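You operate a simulated robot arm through the tools that you are given. There is no shell and no other tool. Be economical: measure what you need, move in short steps, check, and stop when the job is done.

Carry out the task below with a simulated robot arm. There is one attempt and no reset: what you move stays moved.

TASK
Test the green can in the can tester, then switch it off.
Fine: it tests at a safe 12 V; plus to plus, dial at the can's F, clamp closed before it goes on; it stays clamped; test no other.
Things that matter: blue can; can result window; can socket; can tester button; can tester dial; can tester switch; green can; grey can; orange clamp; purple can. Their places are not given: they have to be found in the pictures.

Only the result counts: the job must be done as asked and must still hold three seconds after the hand-in. Knocking over, shifting, dropping, spilling or breaking anything else fails it.

THE ROBOT
A 6-joint arm with a two-finger parallel gripper, fixed in place. Base frame: the origin is at the foot of the arm, x ahead of it, y to its left, z up; the work surface is at about z = 72. Lengths are in cm, angles in rad, forces in N, time in s.
With the tool pointing down near the work surface it reaches from about 26 to 66 cm from the base axis. Its first joint turns from -1.152 to 1.152 rad. Payload 2.9 kg.
The tool frame sits at the grasp point between the pads (the TCP): z along the fingers, y along the line on which they close. The tips reach 3 cm beyond it. Largest opening 11 cm; finger width 2, thickness 1; the body of the gripper, 4.8 by 11.2 cm, starts 5.5 cm behind the TCP.
Orientation is that of the tool frame in the base frame, as [roll, pitch, yaw] about the fixed x, y, z axes, in that order (R = Rz(yaw) Ry(pitch) Rx(roll)). With the fingers straight down and closing along the base's y, the tool's x points along the base's -x, its y along +y and its z along -z.

THE INTERFACE
- The arm moves only by the tool play_rows. Its argument "targets" is a list of rows, each a list of 7 numbers: the shift along the tool's x, y, z in cm, then the turn, a rotation vector about the tool's x, y, z in rad, then the closure, from 0 (fully open) to 1 (shut). In form: [[dx, dy, dz, wx, wy, wz, gripper], ...]. A call has 1 to 10 rows; each row shifts and turns the commanded pose from where the row before left it, along the tool's axes as they then stand. Rows are played at 5 a second. More than 5 cm and 0.15 rad between two rows, or a gripper value outside its range, and nothing of the call is played. A pose out of reach is approached as far as the arm can. The call stops where the force on the tool passes 40 N (or 10 N more than at its start, if that is more) or the arm is blocked; 0.2 s more then pass. Each finger travels about 10.8 cm/s and halts on what it meets, pressing with about 33 N; the grip force reading is that of the motor and also rises with nothing between the fingers. The clock runs only during rows and for 0.2 s after the last one: add rows that do not move to give the fingers time. It gives the time, the measured TCP pose, the force on the tool (base axes), the opening and the grip force at its end, in the units of the frame above (readings bear some noise), with the torque about the TCP (base axes, N m) and any sound that the robot's microphone picked up, and new pictures: "show" is both (left out), scene, wrist or none.
- Cameras (640 x 400 px; columns grow to the right, rows downward): "scene" is fixed at [8.41, 41.61, 139.84]; the picture's right is [-0.84, -0.54, 0.00], its down [-0.24, 0.37, -0.90] and it looks along [0.48, -0.76, -0.44] (base axes); focal length 331 px, centre (320, 200). "wrist" rides on the gripper at [7.2, 1.7, -10.3] in the tool frame; the picture's right is [-0.23, 0.97, 0.00], its down [-0.76, -0.18, -0.62] and it looks along [-0.61, -0.14, 0.78] (tool axes); focal length 222 px, centre (320, 200).
- pixel_to_xyz(camera, pixels): for up to 12 pixels [column, row] of the newest picture of that camera ("zoom" is the newest enlarged one), the place [x, y, z] in the base frame of the surface seen there, good to about 0.2 cm, but the place of the scene camera against the robot may be out by one fixed shift of up to 2.5 cm in any direction. It takes no simulated time.
- close_up(camera, box): a new picture of the part [left, top, right, bottom] of that camera's present view, enlarged. It takes no simulated time.
- job_done(): hands the job in; it is judged then, once.

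Keep the steps short. Do not move on a guess: measure, check each grasp and each placing, and mend mistakes. In all there are 80 turns and 200 pictures (those below and enlarged ones count). Leave the gripper open and the arm clear of the work at the hand-in unless told otherwise, and finish with a single line.

The tools are called after ">>>" as name(argument=value, ...) on one line, values as JSON. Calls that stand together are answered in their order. play_rows: Moves the arm, as the interface text tells. Its arguments: {"type":"object","properties":{"targets":{"type":"array","items":{"type":"array","items":{"type":"number"}}},"show":{"type":"string","enum":["both","scene","wrist","none"]}},"required":["targets"]} The other tools are called the same way: pixel_to_xyz (camera, pixels) gives the place of the surface under pixels of a picture; close_up (camera, box) takes an enlarged picture of a part of a camera's view; job_done () hands the job in.

At the start:

```text
time: 0.0
position: [30.59, -27.21, 117.46]
orientation: [3.14, 0.0, 3.141]
force: [-0.3, 0.1, -0.2]
wrist_torque: [0.01, -0.04, -0.02]
width: 11.0
grip_force: 0.0
```

scene: 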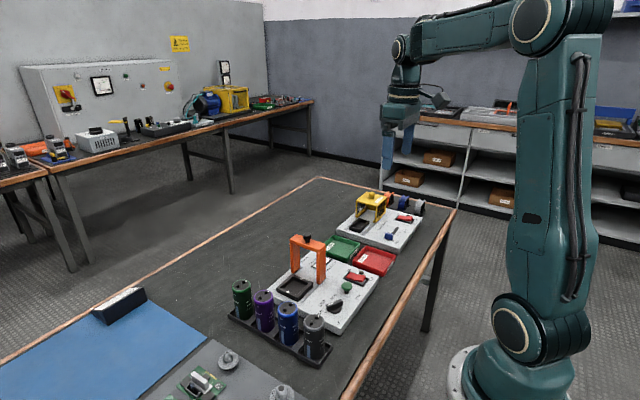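
wrist: 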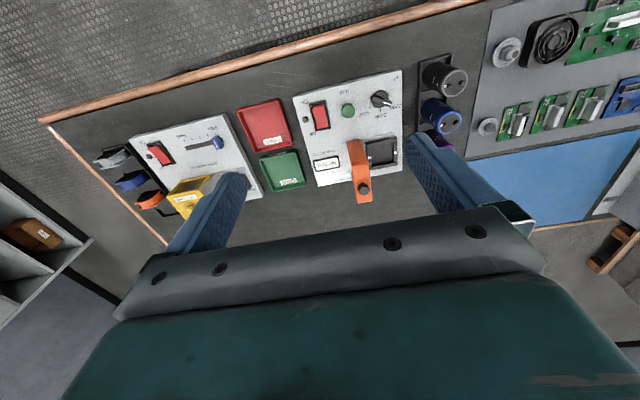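

I see a can tester with an orange clamp, a tray of four cans, and a second tester with a yellow clamp. First I'll enlarge both views to read the labels.

>>> close_up(camera="scene", box=[220, 220, 400, 370])

>>> close_up(camera="wrist", box=[280, 50, 480, 210])

```text
2.67 times, centred on (310, 295) of scene
```

zoom: 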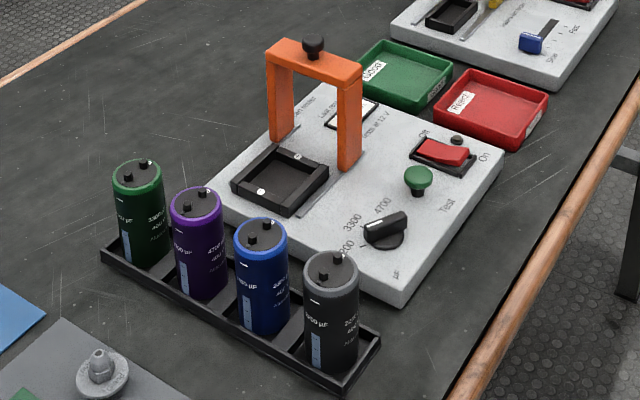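

```text
2.50 times, centred on (380, 130) of wrist
```

zoom: 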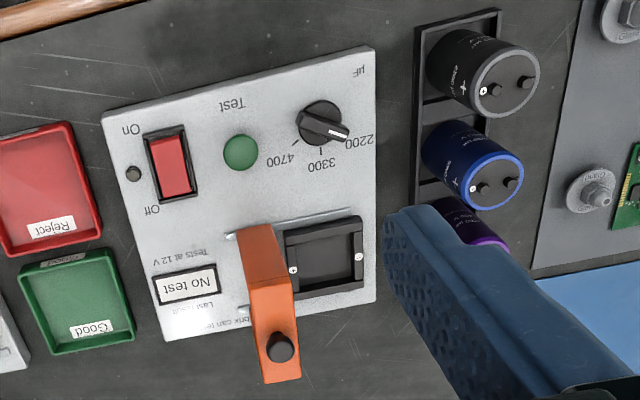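

Now measuring the main features through the wrist camera (in the original image) and zooming in for the marks on the socket and the switch.

>>> pixel_to_xyz(camera="wrist", pixels=[[363, 188], [355, 150], [382, 152], [347, 111], [380, 99], [319, 116], [398, 83], [393, 160], [447, 78], [442, 116], [400, 72], [318, 186]])

>>> close_up(camera="wrist", box=[300, 70, 410, 140])

>>> close_up(camera="wrist", box=[330, 120, 420, 210])

>>> close_up(camera="scene", box=[225, 265, 335, 370])

```text
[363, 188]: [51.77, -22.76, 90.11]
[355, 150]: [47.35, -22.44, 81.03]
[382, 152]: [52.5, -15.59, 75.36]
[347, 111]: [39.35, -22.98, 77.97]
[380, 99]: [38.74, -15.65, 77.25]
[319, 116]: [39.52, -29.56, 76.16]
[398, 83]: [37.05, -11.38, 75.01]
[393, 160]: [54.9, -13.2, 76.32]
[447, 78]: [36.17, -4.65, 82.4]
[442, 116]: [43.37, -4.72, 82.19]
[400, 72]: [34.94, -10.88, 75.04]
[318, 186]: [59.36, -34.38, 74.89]
```

```text
5.71 times, centred on (355, 105) of wrist
```

zoom: 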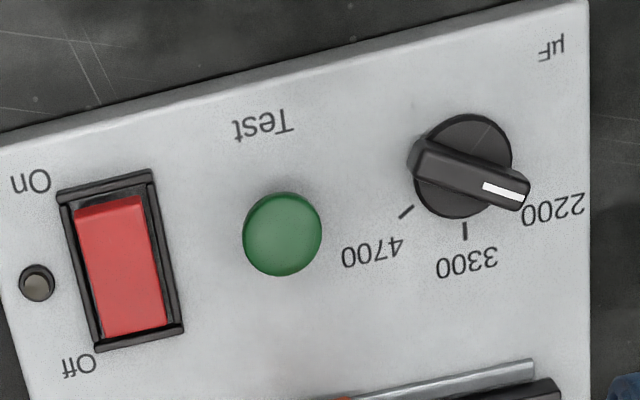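

```text
4.44 times, centred on (375, 165) of wrist
```

zoom: 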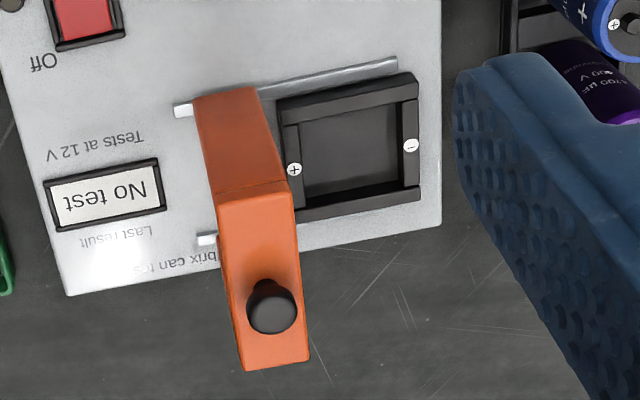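

```text
3.81 times, centred on (280, 318) of scene
```

zoom: 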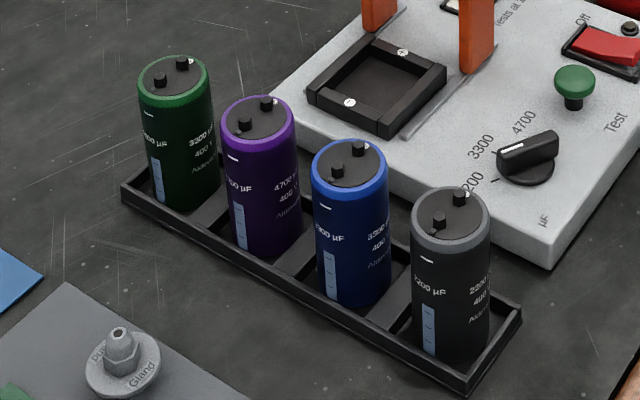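

The green can reads 3300 µF and the dial points at 2200. The socket's + is on the clamp side (−y) and its − is at +y. I'll move the hand over the cans to see the green can's polarity.

>>> play_rows(targets=[[-1.25, 4, 2, 0, 0, 0, 0], [-1.25, 4, 2, 0, 0, 0, 0], [-1.25, 4, 2, 0, 0, 0, 0], [-1.25, 4, 2, 0, 0, 0, 0], [-1.25, 4, 2, 0, 0, 0, 0], [-1.25, 4, 2, 0, 0, 0, 0], [0, 0, 0, 0, 0, 0, 0]], show="wrist")

```text
time: 1.6
position: [38.02, -2.95, 105.35]
orientation: [3.141, -0.001, 3.141]
force: [0.1, 0.6, -0.4]
wrist_torque: [0.02, 0.0, 0.01]
width: 11.01
grip_force: 0.2
```

wrist: 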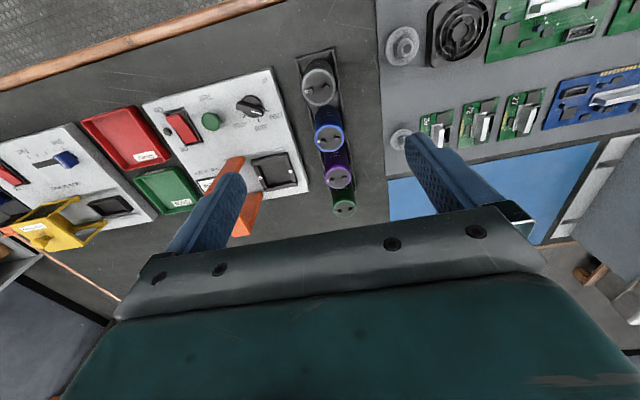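

The green can is at (344, 208). Enlarging it and measuring the can tops.

>>> close_up(camera="wrist", box=[290, 130, 390, 220])

>>> pixel_to_xyz(camera="wrist", pixels=[[344, 207], [340, 178], [331, 140], [320, 90], [334, 207], [354, 207], [344, 200], [344, 214], [273, 170], [365, 200], [331, 55]])

>>> close_up(camera="wrist", box=[235, 140, 315, 210])

```text
4.44 times, centred on (340, 175) of wrist
```

zoom: 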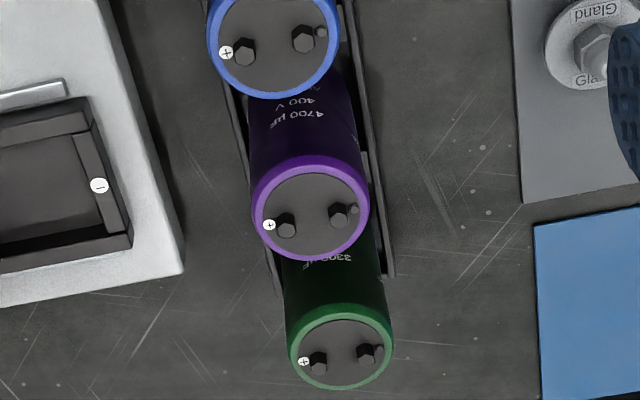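

```text
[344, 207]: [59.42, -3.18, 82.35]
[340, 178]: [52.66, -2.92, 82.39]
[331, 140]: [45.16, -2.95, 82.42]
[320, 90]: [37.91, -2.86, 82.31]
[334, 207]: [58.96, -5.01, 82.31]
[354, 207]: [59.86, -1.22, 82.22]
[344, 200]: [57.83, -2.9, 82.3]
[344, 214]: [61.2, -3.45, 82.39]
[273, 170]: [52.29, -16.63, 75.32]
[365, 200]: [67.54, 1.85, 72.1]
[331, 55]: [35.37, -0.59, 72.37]
```

```text
5.71 times, centred on (275, 175) of wrist
```

zoom: 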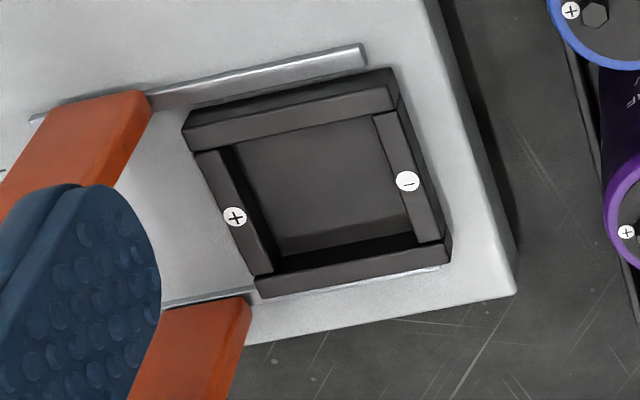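

The green can's + faces −y, the same way as the socket's +, so hardly any rotation is needed. Measuring the socket marks and walls in the newest zoom, and the rim of the green can.

>>> pixel_to_xyz(camera="zoom", pixels=[[235, 217], [407, 181], [325, 190], [188, 128], [388, 75], [447, 240], [262, 290], [300, 265], [128, 95], [240, 305], [362, 48], [438, 268]])

>>> close_up(camera="wrist", box=[328, 190, 360, 218])

```text
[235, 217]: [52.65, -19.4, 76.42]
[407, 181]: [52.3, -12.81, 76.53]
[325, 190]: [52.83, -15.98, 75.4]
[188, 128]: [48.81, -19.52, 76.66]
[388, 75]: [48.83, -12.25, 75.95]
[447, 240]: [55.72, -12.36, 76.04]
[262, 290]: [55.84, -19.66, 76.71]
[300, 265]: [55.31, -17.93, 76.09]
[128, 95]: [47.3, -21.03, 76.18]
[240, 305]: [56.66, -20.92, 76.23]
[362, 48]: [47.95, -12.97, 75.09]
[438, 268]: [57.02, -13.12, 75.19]
```

```text
14.29 times, centred on (344, 204) of wrist
```

zoom: 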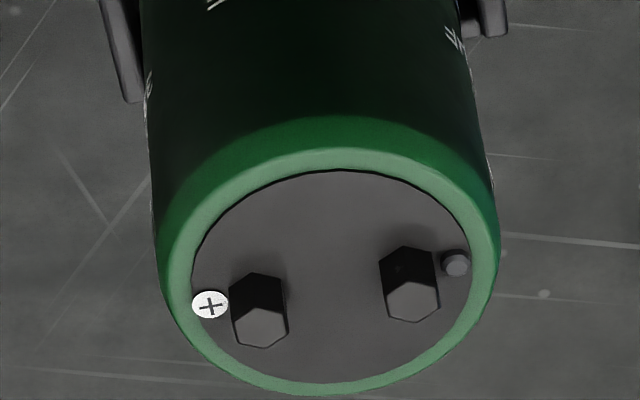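

Measuring the + mark, terminals and rim of the green can.

>>> pixel_to_xyz(camera="zoom", pixels=[[210, 304], [457, 264], [262, 330], [412, 303], [180, 230], [485, 230], [330, 160], [335, 390], [170, 270], [492, 260]])

```text
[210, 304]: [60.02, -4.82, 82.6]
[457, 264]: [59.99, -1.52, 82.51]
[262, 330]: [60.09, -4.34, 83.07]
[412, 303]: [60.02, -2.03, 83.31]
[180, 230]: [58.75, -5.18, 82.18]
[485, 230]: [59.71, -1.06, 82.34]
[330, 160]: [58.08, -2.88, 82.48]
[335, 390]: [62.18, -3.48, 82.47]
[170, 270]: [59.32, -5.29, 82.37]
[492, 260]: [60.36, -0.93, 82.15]
```

The green can's centre is about (60.05, −3.15), its top is at 82.4 and its diameter about 4.5. The socket's centre is about (52.35, −16.1). With the fingers closing along y the gripper body would hit the clamp bridge at the socket, so I'll turn the tool 90° to close along x.

>>> play_rows(targets=[[0, 0, 0, 0, 0, 0.15, 0], [0, 0, 0, 0, 0, 0.15, 0], [0, 0, 0, 0, 0, 0.15, 0], [0, 0, 0, 0, 0, 0.15, 0], [0, 0, 0, 0, 0, 0.15, 0], [0, 0, 0, 0, 0, 0.15, 0], [0, 0, 0, 0, 0, 0.15, 0], [0, 0, 0, 0, 0, 0.15, 0], [0, 0, 0, 0, 0, 0.15, 0], [0, 0, 0, 0, 0, 0.15, 0]], show="none")

>>> play_rows(targets=[[0, 0, 0, 0, 0, 0.0708, 0.3], [0, 0, 0, 0, 0, 0, 0.3]], show="both")

```text
time: 3.8
position: [38.09, -3.05, 105.55]
orientation: [3.142, 0.001, 1.641]
force: [-0.8, 0.9, 0.4]
wrist_torque: [-0.02, -0.03, -0.02]
width: 11.03
grip_force: 0.0
```

```text
time: 4.4
position: [38.15, -3.19, 105.48]
orientation: [-3.141, 0.0, 1.571]
force: [-0.1, 0.7, -0.6]
wrist_torque: [-0.04, -0.02, -0.03]
width: 7.72
grip_force: 0.0
```

scene: 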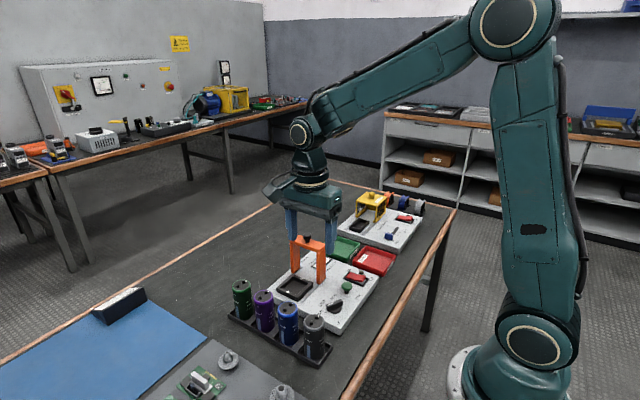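
wrist: 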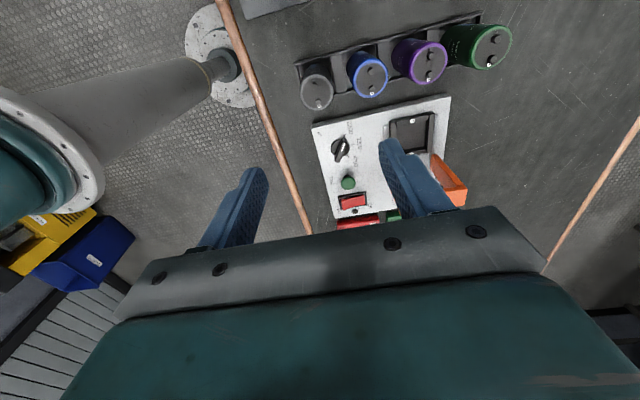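

Moving above the green can with the opening narrowed to about 6.4 cm, stopping at z≈93 to check alignment.

>>> play_rows(targets=[[0, 4.38, 0.5, 0, 0, 0, 0.42], [0, 4.38, 2, 0, 0, 0, 0.42], [0, 4.38, 2, 0, 0, 0, 0.42], [0, 4.38, 2, 0, 0, 0, 0.42], [0, 4.38, 2, 0, 0, 0, 0.42], [0, 0, 4, 0, 0, 0, 0.42], [0, 0, 0, 0, 0, 0, 0.42]], show="wrist")

```text
time: 6.0
position: [60.0, -3.18, 93.05]
orientation: [-3.142, 0.0, 1.569]
force: [-0.6, 0.0, -0.4]
wrist_torque: [-0.02, 0.03, 0.0]
width: 6.39
grip_force: 0.0
```

wrist: 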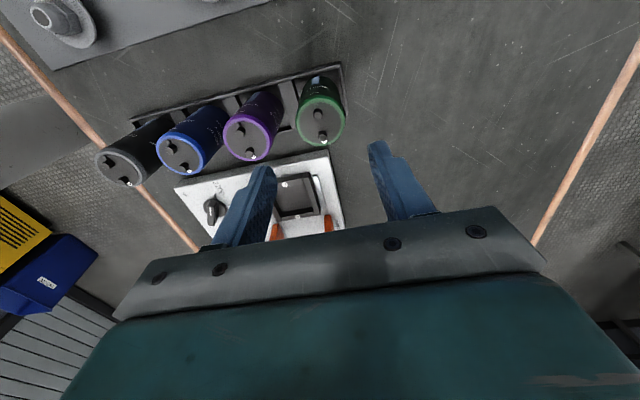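

The green can is at (320, 121), almost centred between the fingers. I'll re-measure its rim and the purple rim from this closer view.

>>> close_up(camera="wrist", box=[210, 70, 370, 180])

>>> pixel_to_xyz(camera="wrist", pixels=[[298, 121], [343, 121], [320, 101], [322, 144], [224, 136], [269, 133], [245, 114], [250, 160], [322, 142], [318, 114], [331, 77]])

```text
3.64 times, centred on (290, 125) of wrist
```

zoom: 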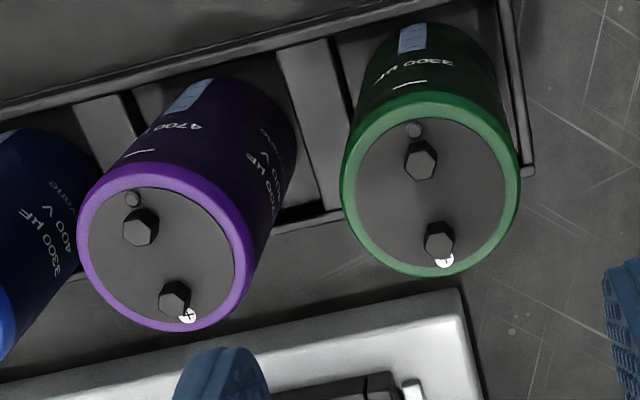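

```text
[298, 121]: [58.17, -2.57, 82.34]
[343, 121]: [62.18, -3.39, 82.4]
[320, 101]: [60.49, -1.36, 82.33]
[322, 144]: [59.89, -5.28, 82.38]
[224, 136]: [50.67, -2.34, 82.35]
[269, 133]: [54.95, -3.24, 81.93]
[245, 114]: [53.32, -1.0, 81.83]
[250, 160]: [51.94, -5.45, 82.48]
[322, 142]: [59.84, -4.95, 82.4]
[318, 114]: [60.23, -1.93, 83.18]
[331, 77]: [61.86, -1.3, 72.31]
```

The green can's centre is (60.15, −3.2), with a gap of about 3 cm to the purple can, so the finger fits. Descending to z≈80.

>>> play_rows(targets=[[0, 0.15, 4, 0, 0, 0, 0.42], [0, 0, 4, 0, 0, 0, 0.42], [0, 0, 3, 0, 0, 0, 0.42], [0, 0, 2.1, 0, 0, 0, 0.42], [0, 0, 0, 0, 0, 0, 0.42]], show="wrist")

```text
time: 7.2
position: [60.12, -3.16, 79.98]
orientation: [3.141, 0.0, 1.57]
force: [-0.7, 1.3, 0.5]
wrist_torque: [-0.01, 0.01, -0.01]
width: 6.37
grip_force: 0.1
```

wrist: 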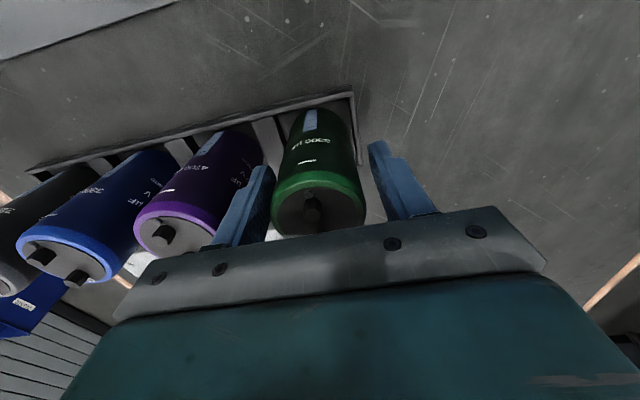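

The fingers straddle the green can, with no contact force. Closing, then a small lift.

>>> play_rows(targets=[[0, 0, 0, 0, 0, 0, 0.55], [0, 0, 0, 0, 0, 0, 0.75], [0, 0, 0, 0, 0, 0, 0.75], [0, 0, 0, 0, 0, 0, 0.75], [0, 0, -1, 0, 0, 0, 0.75], [0, 0, -1, 0, 0, 0, 0.75]], show="wrist")

```text
time: 8.6
position: [60.01, -3.07, 81.91]
orientation: [-3.141, 0.0, 1.57]
force: [-0.5, -0.5, -3.1]
wrist_torque: [0.01, -0.02, 0.02]
width: 4.72
grip_force: 32.8
```

wrist: 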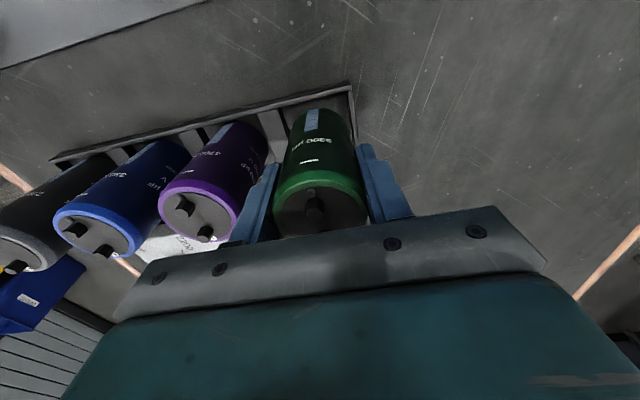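

Held at 4.7 cm with about 3 N of weight. Lifting clear, then moving −y and then −x above the socket.

>>> play_rows(targets=[[0, 0, -4, 0, 0, 0, 0.75], [0, 0, -4, 0, 0, 0, 0.75], [-4, 0, 0, 0, 0, 0, 0.75], [-4, 0, 0, 0, 0, 0, 0.75], [-2.5, -3.5, 0, 0, 0, 0, 0.75], [-2.5, -4.2, 0, 0, 0, 0, 0.75], [0, 0, 0, 0, 0, 0, 0.75]], show="both")

```text
time: 10.2
position: [52.28, -16.3, 89.97]
orientation: [3.14, -0.001, 1.572]
force: [-0.3, 0.4, -1.6]
wrist_torque: [0.02, 0.03, 0.04]
width: 4.71
grip_force: 33.0
```

scene: 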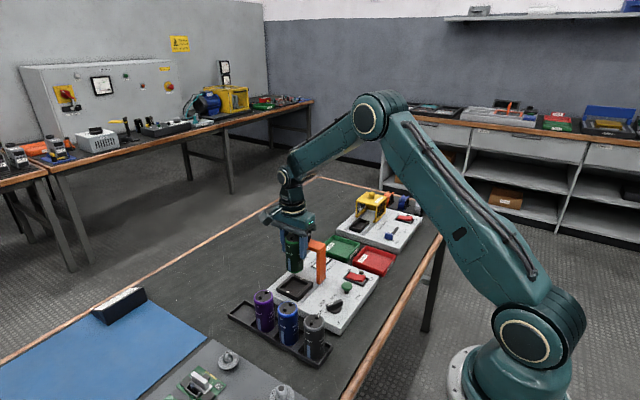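
wrist: 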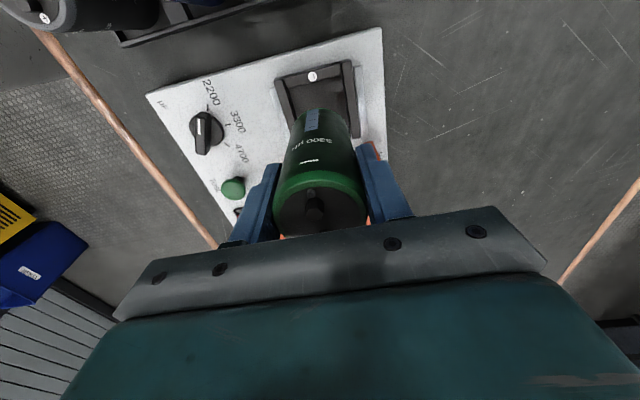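

Socket is visible behind the can. Checking its walls from this pose.

>>> close_up(camera="wrist", box=[260, 50, 400, 160])

>>> close_up(camera="scene", box=[260, 225, 350, 315])

>>> pixel_to_xyz(camera="wrist", pixels=[[313, 76], [276, 82], [351, 61], [357, 136], [283, 110], [288, 84], [348, 70]])

```text
3.64 times, centred on (330, 105) of wrist
```

zoom: 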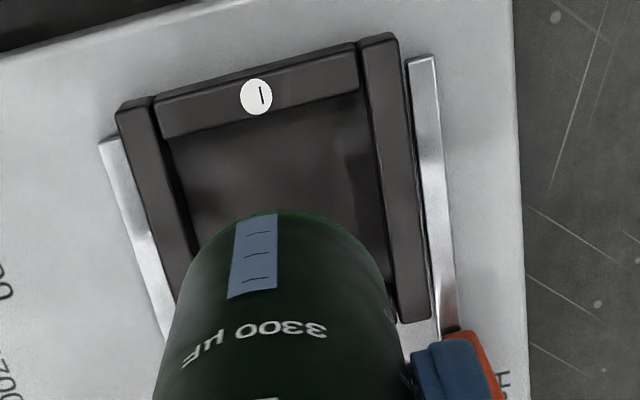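

```text
4.44 times, centred on (305, 270) of scene
```

zoom: 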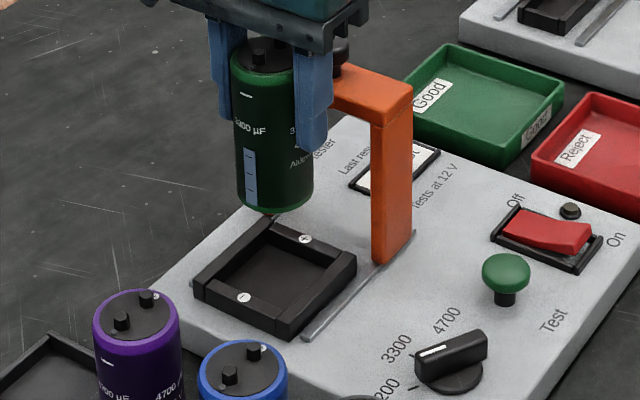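

```text
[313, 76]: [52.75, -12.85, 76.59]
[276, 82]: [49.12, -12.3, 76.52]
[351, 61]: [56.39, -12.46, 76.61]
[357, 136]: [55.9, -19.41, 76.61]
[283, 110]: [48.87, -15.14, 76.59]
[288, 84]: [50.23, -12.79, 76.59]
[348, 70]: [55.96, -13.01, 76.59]
```

Refining with zoom points via a fresh wrist zoom.

>>> close_up(camera="wrist", box=[260, 50, 400, 160])

>>> pixel_to_xyz(camera="zoom", pixels=[[122, 112], [394, 44], [425, 314], [403, 316], [160, 105], [356, 48], [165, 134], [356, 88], [256, 97], [185, 230], [372, 200], [150, 220]])

```text
3.64 times, centred on (330, 105) of wrist
```

zoom: 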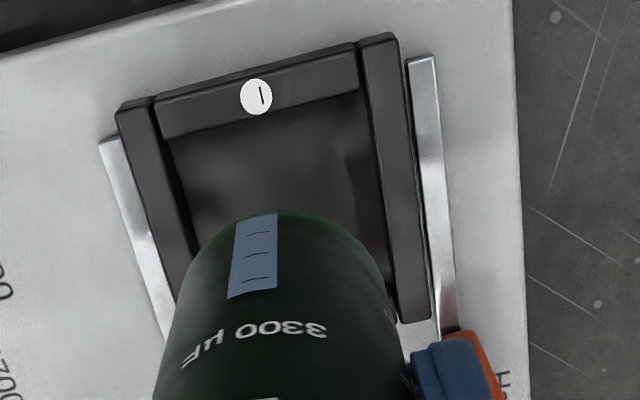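

```text
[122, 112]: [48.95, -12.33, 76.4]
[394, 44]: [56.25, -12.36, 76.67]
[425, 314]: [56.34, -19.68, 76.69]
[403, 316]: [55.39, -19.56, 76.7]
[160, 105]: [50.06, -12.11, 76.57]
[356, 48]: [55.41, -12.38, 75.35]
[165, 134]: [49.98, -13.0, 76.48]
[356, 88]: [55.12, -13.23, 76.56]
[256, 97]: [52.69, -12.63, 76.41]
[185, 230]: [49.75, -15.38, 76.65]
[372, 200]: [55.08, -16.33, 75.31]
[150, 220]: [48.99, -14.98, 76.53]
```

The socket centre is (52.6, −16.0) and its inside is about 5.2 cm square. Correcting by +0.3/+0.3 and lowering until just above the socket walls.

>>> play_rows(targets=[[0.3, 0.32, 0, 0, 0, 0, 0.75], [0, 0, 2.5, 0, 0, 0, 0.75], [0, 0, 2.7, 0, 0, 0, 0.75], [0, 0, 0, 0, 0, 0, 0.75]], show="both")

>>> close_up(camera="scene", box=[260, 235, 340, 305])

>>> close_up(camera="wrist", box=[250, 60, 400, 160])

```text
time: 11.2
position: [52.73, -15.96, 84.48]
orientation: [3.141, 0.001, 1.57]
force: [-0.3, -0.1, -3.0]
wrist_torque: [-0.01, 0.0, 0.01]
width: 4.66
grip_force: 32.6
```

scene: 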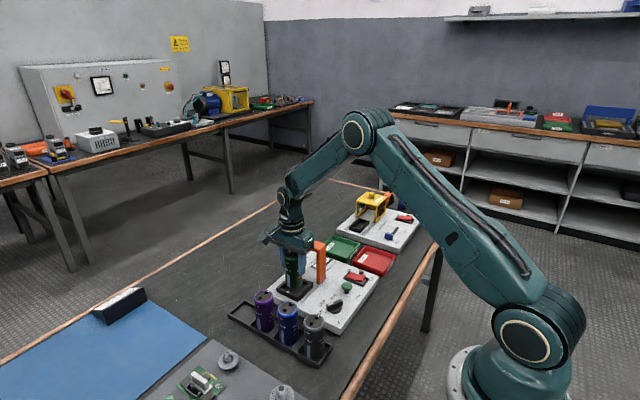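
wrist: 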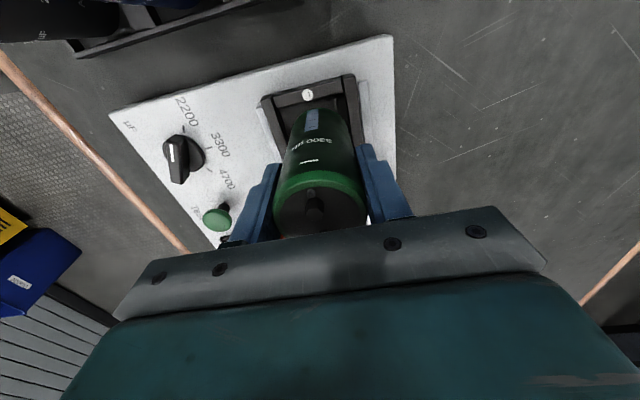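

```text
5.71 times, centred on (300, 270) of scene
```

zoom: 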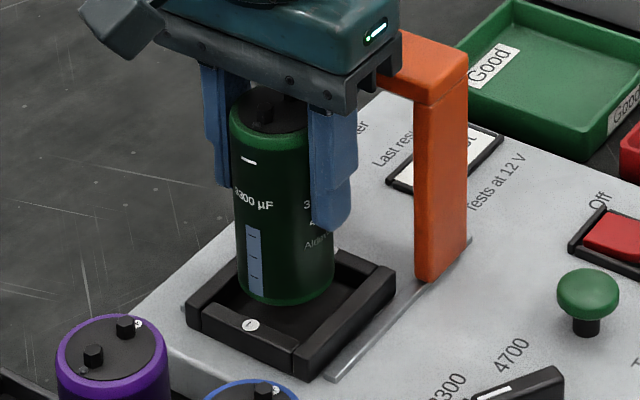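

```text
4.00 times, centred on (325, 110) of wrist
```

zoom: 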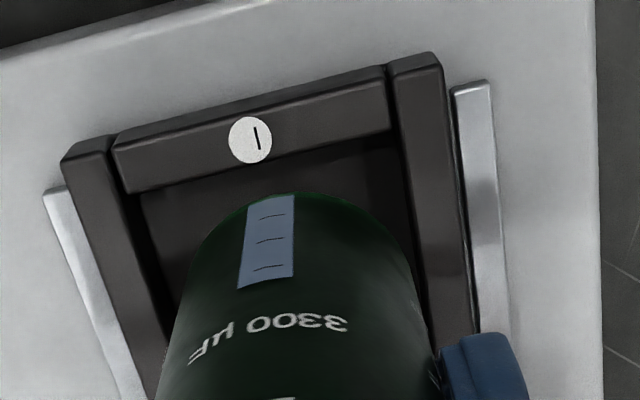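

The can is centred over the socket, with the − side facing the socket's − mark. Lowering slowly until contact.

>>> play_rows(targets=[[0, -0.1, 0.8, 0, 0, 0, 0.75], [0, 0, 0.6, 0, 0, 0, 0.75], [0, 0, 0.4, 0, 0, 0, 0.75], [0, 0, 0, 0, 0, 0, 0.75]], show="none")

```text
time: 12.2
position: [52.71, -15.78, 82.83]
orientation: [-3.142, 0.0, 1.572]
force: [0.3, 0.0, -2.5]
wrist_torque: [-0.04, 0.01, 0.03]
width: 4.68
grip_force: 33.4
```

No contact yet, with −2.5 N being just the weight. Continuing in small steps.

>>> play_rows(targets=[[-0.1, -0.05, 0.2, 0, 0, 0, 0.75], [0, 0, 0.2, 0, 0, 0, 0.75], [0, 0, 0, 0, 0, 0, 0.75]], show="scene")

>>> close_up(camera="scene", box=[260, 235, 340, 305])

```text
time: 13.0
position: [52.68, -16.09, 82.62]
orientation: [3.138, 0.002, 1.571]
force: [-1.5, 0.5, 25.2]
wrist_torque: [-0.1, 0.96, -0.01]
width: 4.68
grip_force: 18.3
```

scene: 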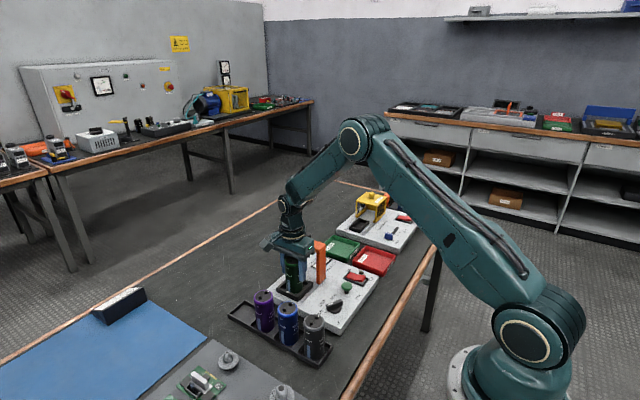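

```text
5.71 times, centred on (300, 270) of scene
```

zoom: 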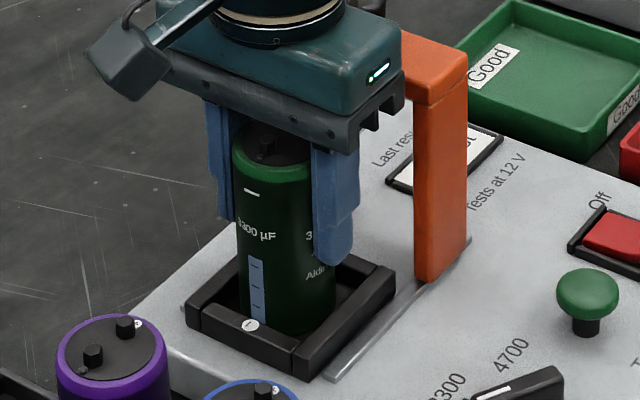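

The can sits on the socket floor (contact 25 N at the expected height). Easing up slightly, opening the fingers to about 6.4 cm and rising.

>>> play_rows(targets=[[0, 0, -0.2, 0, 0, 0, 0.75], [0, 0, 0, 0, 0, 0, 0.42], [0, 0, 0, 0, 0, 0, 0.42], [0, 0, -2, 0, 0, 0, 0.42], [0, 0, -4, 0, 0, 0, 0.42], [0, 0, -4, 0, 0, 0, 0.42], [0, 0, -4, 0, 0, 0, 0.42], [4, 0, -3, 0, 0, 0, 0.42], [0, 0, 0, 0, 0, 0, 0.42]], show="both")

>>> close_up(camera="scene", box=[260, 225, 360, 315])

>>> close_up(camera="wrist", box=[220, 60, 420, 220])

```text
time: 15.0
position: [52.58, -12.01, 99.68]
orientation: [-3.141, 0.0, 1.57]
force: [-0.2, 0.3, 0.8]
wrist_torque: [0.05, 0.0, 0.0]
width: 6.37
grip_force: 0.0
```

scene: 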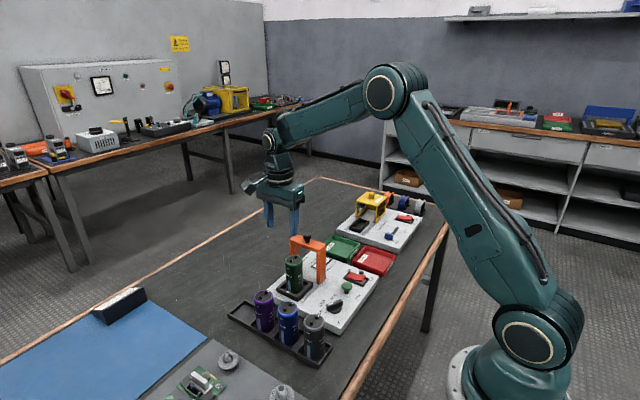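
wrist: 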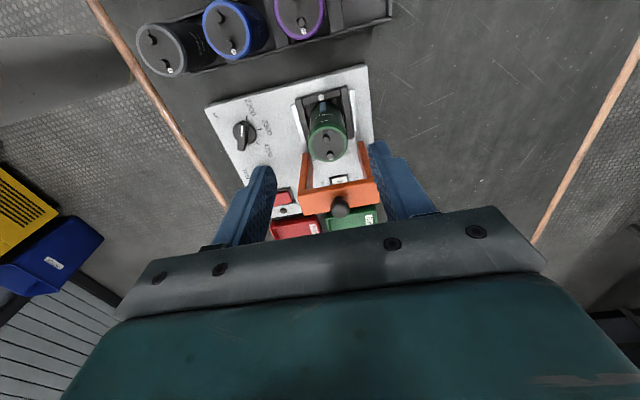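

```text
4.44 times, centred on (310, 270) of scene
```

zoom: 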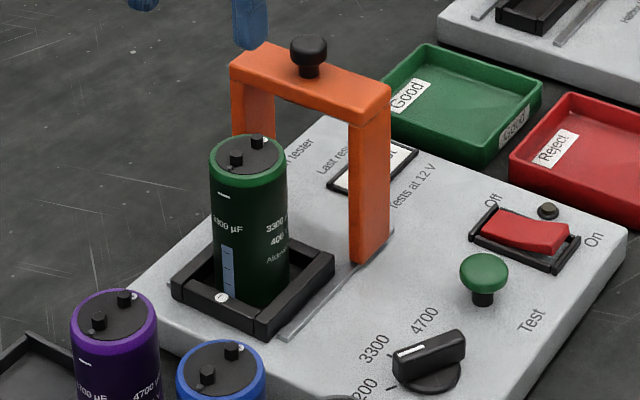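

```text
2.50 times, centred on (320, 140) of wrist
```

zoom: 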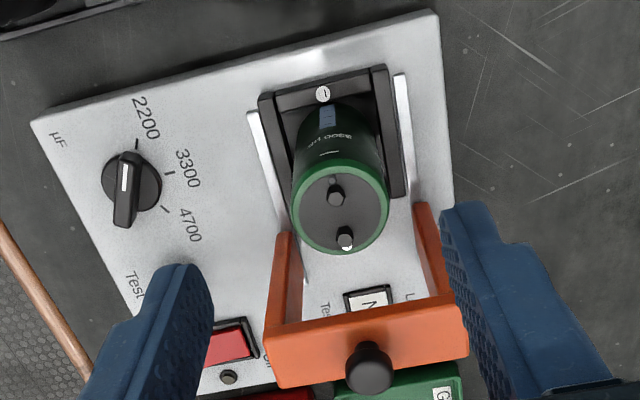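

The can stands upright in the socket. Measuring the bridge, its knob, the can top and the dial.

>>> pixel_to_xyz(camera="zoom", pixels=[[368, 362], [366, 348], [372, 385], [270, 380], [275, 330], [460, 300], [340, 210], [345, 233], [125, 177], [125, 215], [137, 143], [170, 172]])

>>> pixel_to_xyz(camera="wrist", pixels=[[320, 195], [365, 188], [307, 210], [363, 203], [310, 170], [362, 150], [329, 108], [284, 198], [240, 125], [245, 148], [237, 122], [252, 130]])

```text
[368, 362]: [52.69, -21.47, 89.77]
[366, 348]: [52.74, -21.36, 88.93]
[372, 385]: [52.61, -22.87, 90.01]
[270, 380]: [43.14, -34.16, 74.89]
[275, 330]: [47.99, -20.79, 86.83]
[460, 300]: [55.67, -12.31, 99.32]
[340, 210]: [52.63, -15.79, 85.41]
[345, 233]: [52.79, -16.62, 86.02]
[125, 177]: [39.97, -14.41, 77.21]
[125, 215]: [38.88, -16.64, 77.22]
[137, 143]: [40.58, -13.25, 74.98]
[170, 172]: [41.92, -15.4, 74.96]
```

```text
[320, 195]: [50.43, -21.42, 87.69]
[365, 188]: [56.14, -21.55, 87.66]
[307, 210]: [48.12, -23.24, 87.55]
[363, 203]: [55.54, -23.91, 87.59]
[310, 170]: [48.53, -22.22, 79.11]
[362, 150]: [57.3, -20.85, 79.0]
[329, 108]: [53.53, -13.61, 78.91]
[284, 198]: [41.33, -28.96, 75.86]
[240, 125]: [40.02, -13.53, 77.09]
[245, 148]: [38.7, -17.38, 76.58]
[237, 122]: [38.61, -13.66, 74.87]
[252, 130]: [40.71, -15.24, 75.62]
```

The bridge top is at 87.7 and the knob is at about (52.65, −22.2) with its top at 90. I'll grip the knob and slide the clamp toward +y, positioning above it first.

>>> play_rows(targets=[[-4, 0, 0, 0, 0, 0, 0.5], [-4, 0, 0, 0, 0, 0, 0.5], [-2.2, 0.07, 2, 0, 0, 0, 0.5], [0, 0, 3, 0, 0, 0, 0.5], [0, 0, 3.4, 0, 0, 0, 0.5], [0, 0, 0, 0, 0, 0, 0.5]], show="both")

>>> close_up(camera="scene", box=[260, 205, 360, 295])

```text
time: 16.4
position: [52.58, -22.17, 91.15]
orientation: [-3.14, 0.0, 1.571]
force: [0.1, -0.6, 0.4]
wrist_torque: [-0.02, 0.04, -0.02]
width: 5.49
grip_force: 0.0
```

scene: 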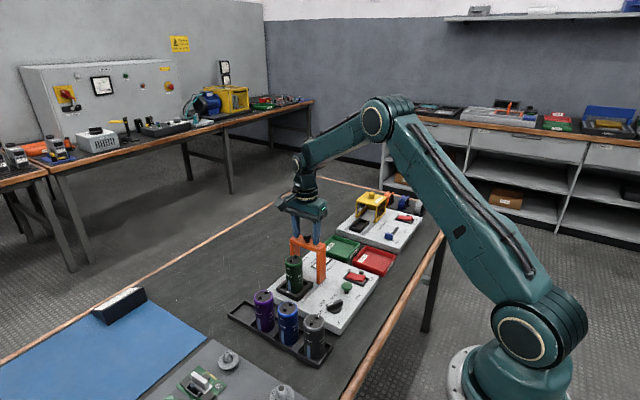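
wrist: 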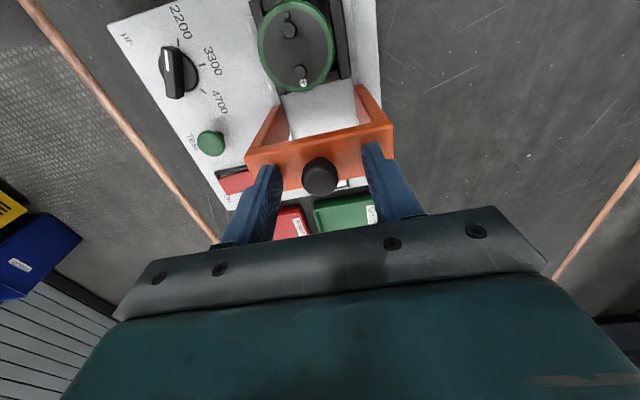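

```text
4.44 times, centred on (310, 250) of scene
```

zoom: 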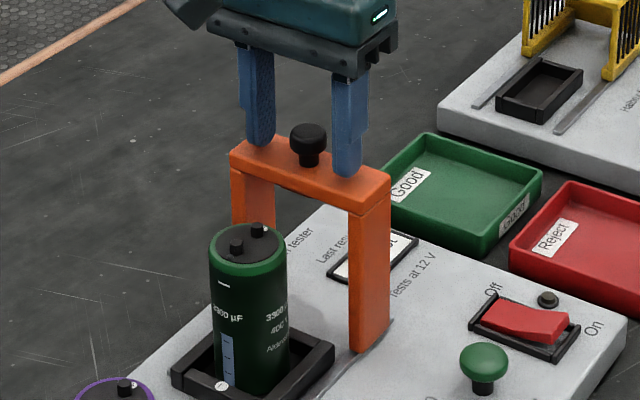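

The knob is between the fingertips. Closing on it.

>>> play_rows(targets=[[0, 0, 0, 0, 0, 0, 0.75], [0, 0, 0, 0, 0, 0, 0.95], [0, 0, 0, 0, 0, 0, 0.95], [0, 0, 0, 0, 0, 0, 0.95]], show="wrist")

```text
time: 17.4
position: [52.44, -22.17, 91.13]
orientation: [-3.14, 0.001, 1.572]
force: [-10.0, 0.1, 0.7]
wrist_torque: [0.06, 0.16, -0.06]
width: 2.37
grip_force: 45.0
```

wrist: 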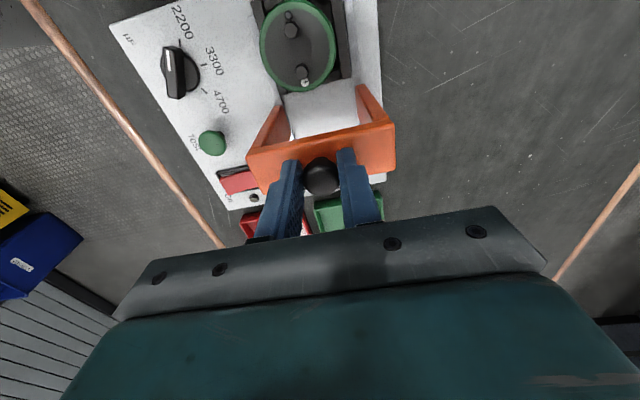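

Knob gripped (2.4 cm). Sliding toward +y in small steps.

>>> play_rows(targets=[[0, -0.1, 0, 0, 0, 0, 0.95], [0.5, 0, 0, 0, 0, 0, 0.95], [0.7, 0, 0, 0, 0, 0, 0.95], [0.8, 0, 0, 0, 0, 0, 0.95], [0, 0, 0, 0, 0, 0, 0.95]], show="wrist")

```text
time: 18.6
position: [52.52, -20.07, 91.16]
orientation: [3.141, 0.0, 1.571]
force: [-2.0, 0.8, -9.8]
wrist_torque: [-0.63, -0.01, -0.2]
width: 2.36
grip_force: 45.0
```

wrist: 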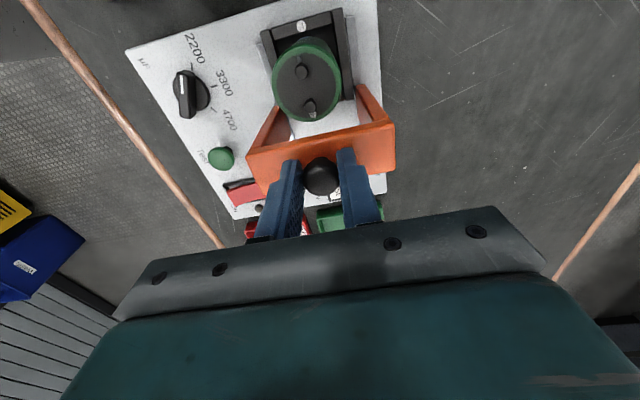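

The clamp slides along (2 cm so far) with little force. Continuing toward y≈−16.

>>> play_rows(targets=[[0.8, 0, 0, 0, 0, 0, 0.95], [0.8, 0, 0, 0, 0, 0, 0.95], [0.8, 0, 0, 0, 0, 0, 0.95], [0.6, 0, 0, 0, 0, 0, 0.95], [0, 0, 0, 0, 0, 0, 0.95]], show="scene")

>>> close_up(camera="scene", box=[260, 215, 360, 305])

```text
time: 19.8
position: [52.66, -17.16, 91.25]
orientation: [-3.139, -0.001, 1.572]
force: [-5.9, 0.0, -14.2]
wrist_torque: [-0.18, 0.11, 0.0]
width: 2.36
grip_force: 44.8
```

scene: 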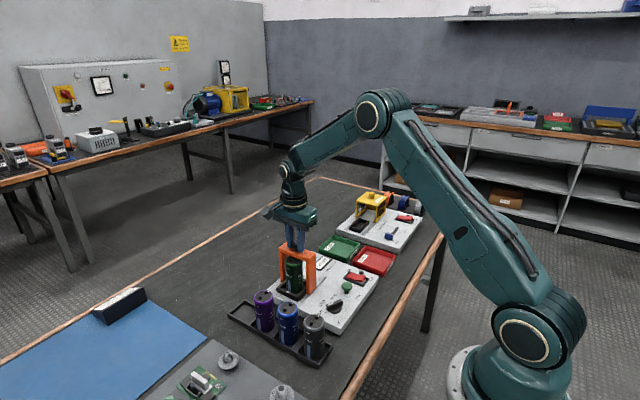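

```text
4.44 times, centred on (310, 260) of scene
```

zoom: 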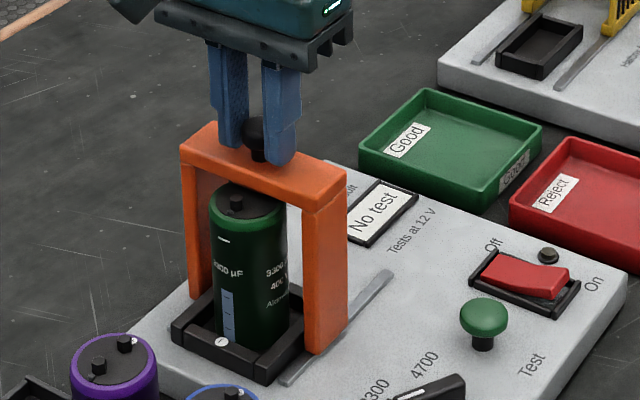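

Going well. It's 1.1 cm short of centred over the can; continuing in small steps until it stops.

>>> play_rows(targets=[[0.4, 0, 0, 0, 0, 0, 0.95], [0.4, 0, 0, 0, 0, 0, 0.95], [0.4, 0, 0, 0, 0, 0, 0.95], [0, 0, 0, 0, 0, 0, 0.95]], show="none")

```text
time: 20.8
position: [52.46, -15.9, 91.23]
orientation: [-3.139, -0.001, 1.571]
force: [-3.8, -0.3, -23.2]
wrist_torque: [-0.05, 0.01, -0.05]
width: 2.33
grip_force: 44.6
```

No stop yet. The downward force is growing a bit, so I'll relieve it with a small lowering and keep sliding.

>>> play_rows(targets=[[0, 0, 0.15, 0, 0, 0, 0.95], [0.3, 0, 0, 0, 0, 0, 0.95], [0.3, 0, 0, 0, 0, 0, 0.95], [0, 0, 0, 0, 0, 0, 0.95]], show="scene")

>>> close_up(camera="scene", box=[260, 215, 360, 305])

```text
time: 21.8
position: [52.52, -15.64, 91.16]
orientation: [3.14, 0.003, 1.564]
force: [-9.3, -20.3, -8.5]
wrist_torque: [0.14, 0.16, 0.11]
width: 2.35
grip_force: 44.8
```

scene: 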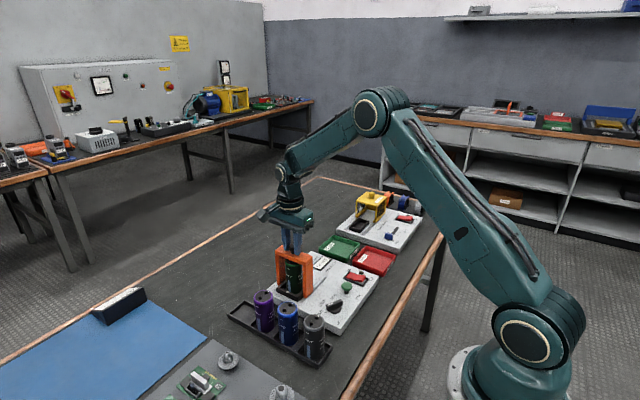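

```text
4.44 times, centred on (310, 260) of scene
```

zoom: 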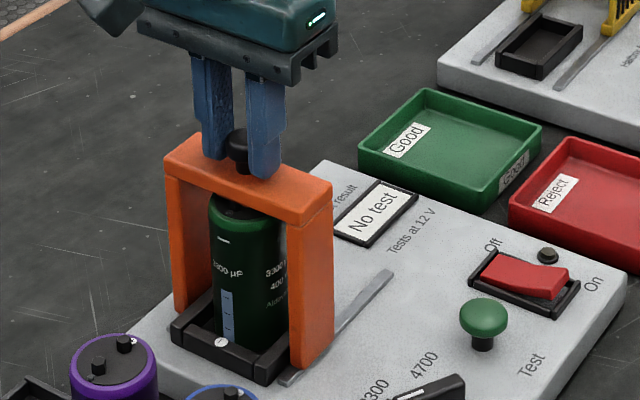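

It stops at y≈−15.7 with 20 N on the tool, so that's the end stop and the clamp is closed over the can. Relieving, releasing the knob and rising.

>>> play_rows(targets=[[-0.2, 0, 0, 0, 0, 0, 0.95], [0, 0, 0, 0, 0, 0, 0.5], [0, 0, 0, 0, 0, 0, 0.5], [0, 0, 0, 0, 0, 0, 0.5], [0, 0, -3, 0, 0, 0, 0.5], [0, 0, -4, 0, 0, 0, 0.5], [0, -4.5, 0, 0, 0, 0, 0.5], [0, -4.5, 0, 0, 0, 0, 0.5], [0, -4, 0, 0, 0, 0, 0.5], [0, 0, 0, 0, 0, 0, 0.5]], show="both")

>>> close_up(camera="wrist", box=[240, 60, 440, 220])

>>> close_up(camera="scene", box=[265, 240, 385, 330])

```text
time: 24.0
position: [39.4, -15.41, 98.14]
orientation: [-3.14, 0.0, 1.572]
force: [0.0, 0.3, -0.7]
wrist_torque: [0.04, 0.0, -0.03]
width: 5.5
grip_force: 0.1
```

scene: 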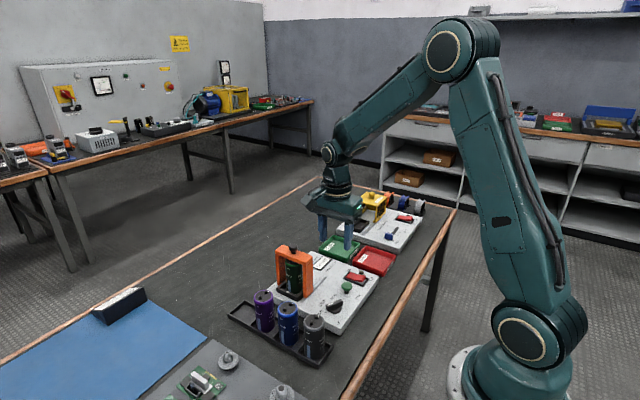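
wrist: 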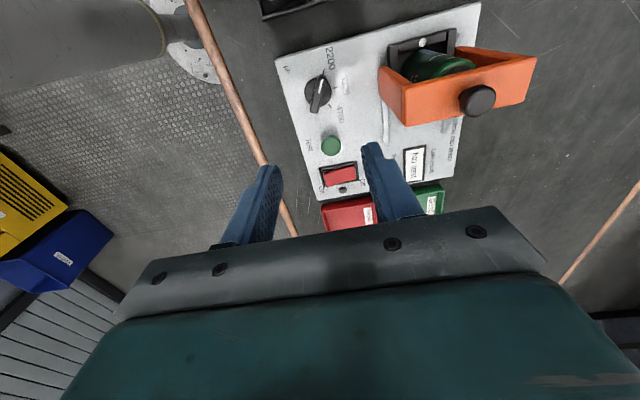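

```text
2.50 times, centred on (340, 140) of wrist
```

zoom: 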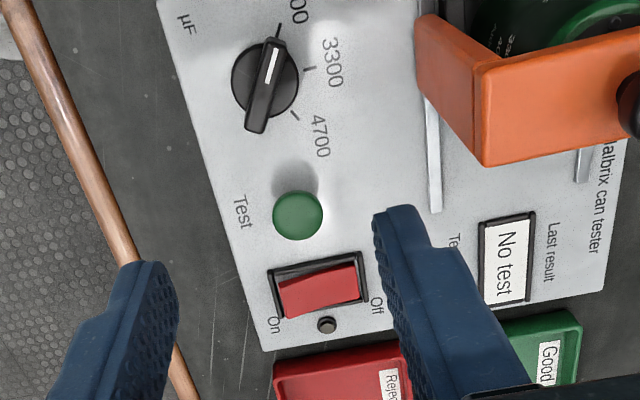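

```text
4.44 times, centred on (325, 285) of scene
```

zoom: 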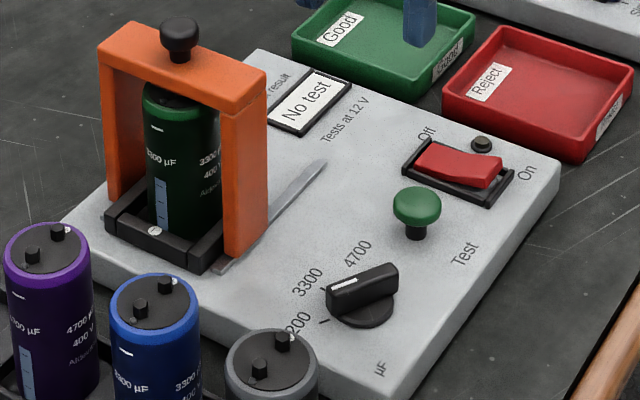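

The clamp covers the can. Zooming in on the dial to measure its bar and tick angles.

>>> close_up(camera="wrist", box=[290, 50, 370, 120])

>>> pixel_to_xyz(camera="zoom", pixels=[[220, 160], [220, 115], [208, 162], [190, 290], [170, 280], [205, 295], [240, 108], [310, 185], [272, 295], [238, 90], [240, 125], [160, 215]])

```text
5.71 times, centred on (330, 85) of wrist
```

zoom: 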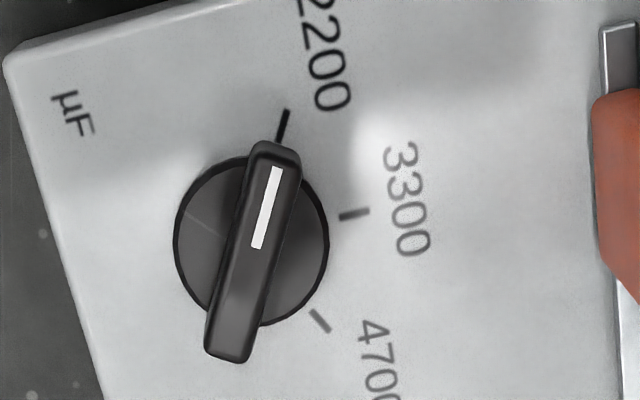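

```text
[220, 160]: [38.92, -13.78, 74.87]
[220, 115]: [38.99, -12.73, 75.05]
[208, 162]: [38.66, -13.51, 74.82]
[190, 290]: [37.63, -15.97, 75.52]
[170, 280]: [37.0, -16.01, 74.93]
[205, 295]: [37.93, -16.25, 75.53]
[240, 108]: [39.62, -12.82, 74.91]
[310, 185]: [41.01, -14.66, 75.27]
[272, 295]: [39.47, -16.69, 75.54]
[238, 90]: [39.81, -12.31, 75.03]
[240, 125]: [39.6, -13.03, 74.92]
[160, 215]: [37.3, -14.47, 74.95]
```

Now measuring the bar ends and ticks at the pixels I can see in this zoom.

>>> pixel_to_xyz(camera="zoom", pixels=[[274, 158], [228, 345], [272, 175], [258, 240], [284, 115], [279, 135], [345, 217], [365, 212], [316, 315], [327, 328], [178, 240], [326, 240]])

>>> pixel_to_xyz(camera="wrist", pixels=[[330, 145], [330, 150], [330, 175], [350, 170], [347, 180], [340, 188], [360, 184], [326, 184]])

```text
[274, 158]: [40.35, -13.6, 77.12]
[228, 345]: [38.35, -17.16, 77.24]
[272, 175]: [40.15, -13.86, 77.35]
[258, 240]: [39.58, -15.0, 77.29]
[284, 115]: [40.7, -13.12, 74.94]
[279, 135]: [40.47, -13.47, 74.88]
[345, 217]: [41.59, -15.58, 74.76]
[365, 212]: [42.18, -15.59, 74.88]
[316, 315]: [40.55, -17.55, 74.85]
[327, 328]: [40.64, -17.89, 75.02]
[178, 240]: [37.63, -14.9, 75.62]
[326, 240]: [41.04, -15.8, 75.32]
```

```text
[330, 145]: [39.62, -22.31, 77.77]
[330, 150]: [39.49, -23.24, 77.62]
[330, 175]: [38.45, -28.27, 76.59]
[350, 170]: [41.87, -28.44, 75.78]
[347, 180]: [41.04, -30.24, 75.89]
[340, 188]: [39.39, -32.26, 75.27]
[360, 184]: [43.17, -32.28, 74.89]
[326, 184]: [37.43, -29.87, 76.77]
```

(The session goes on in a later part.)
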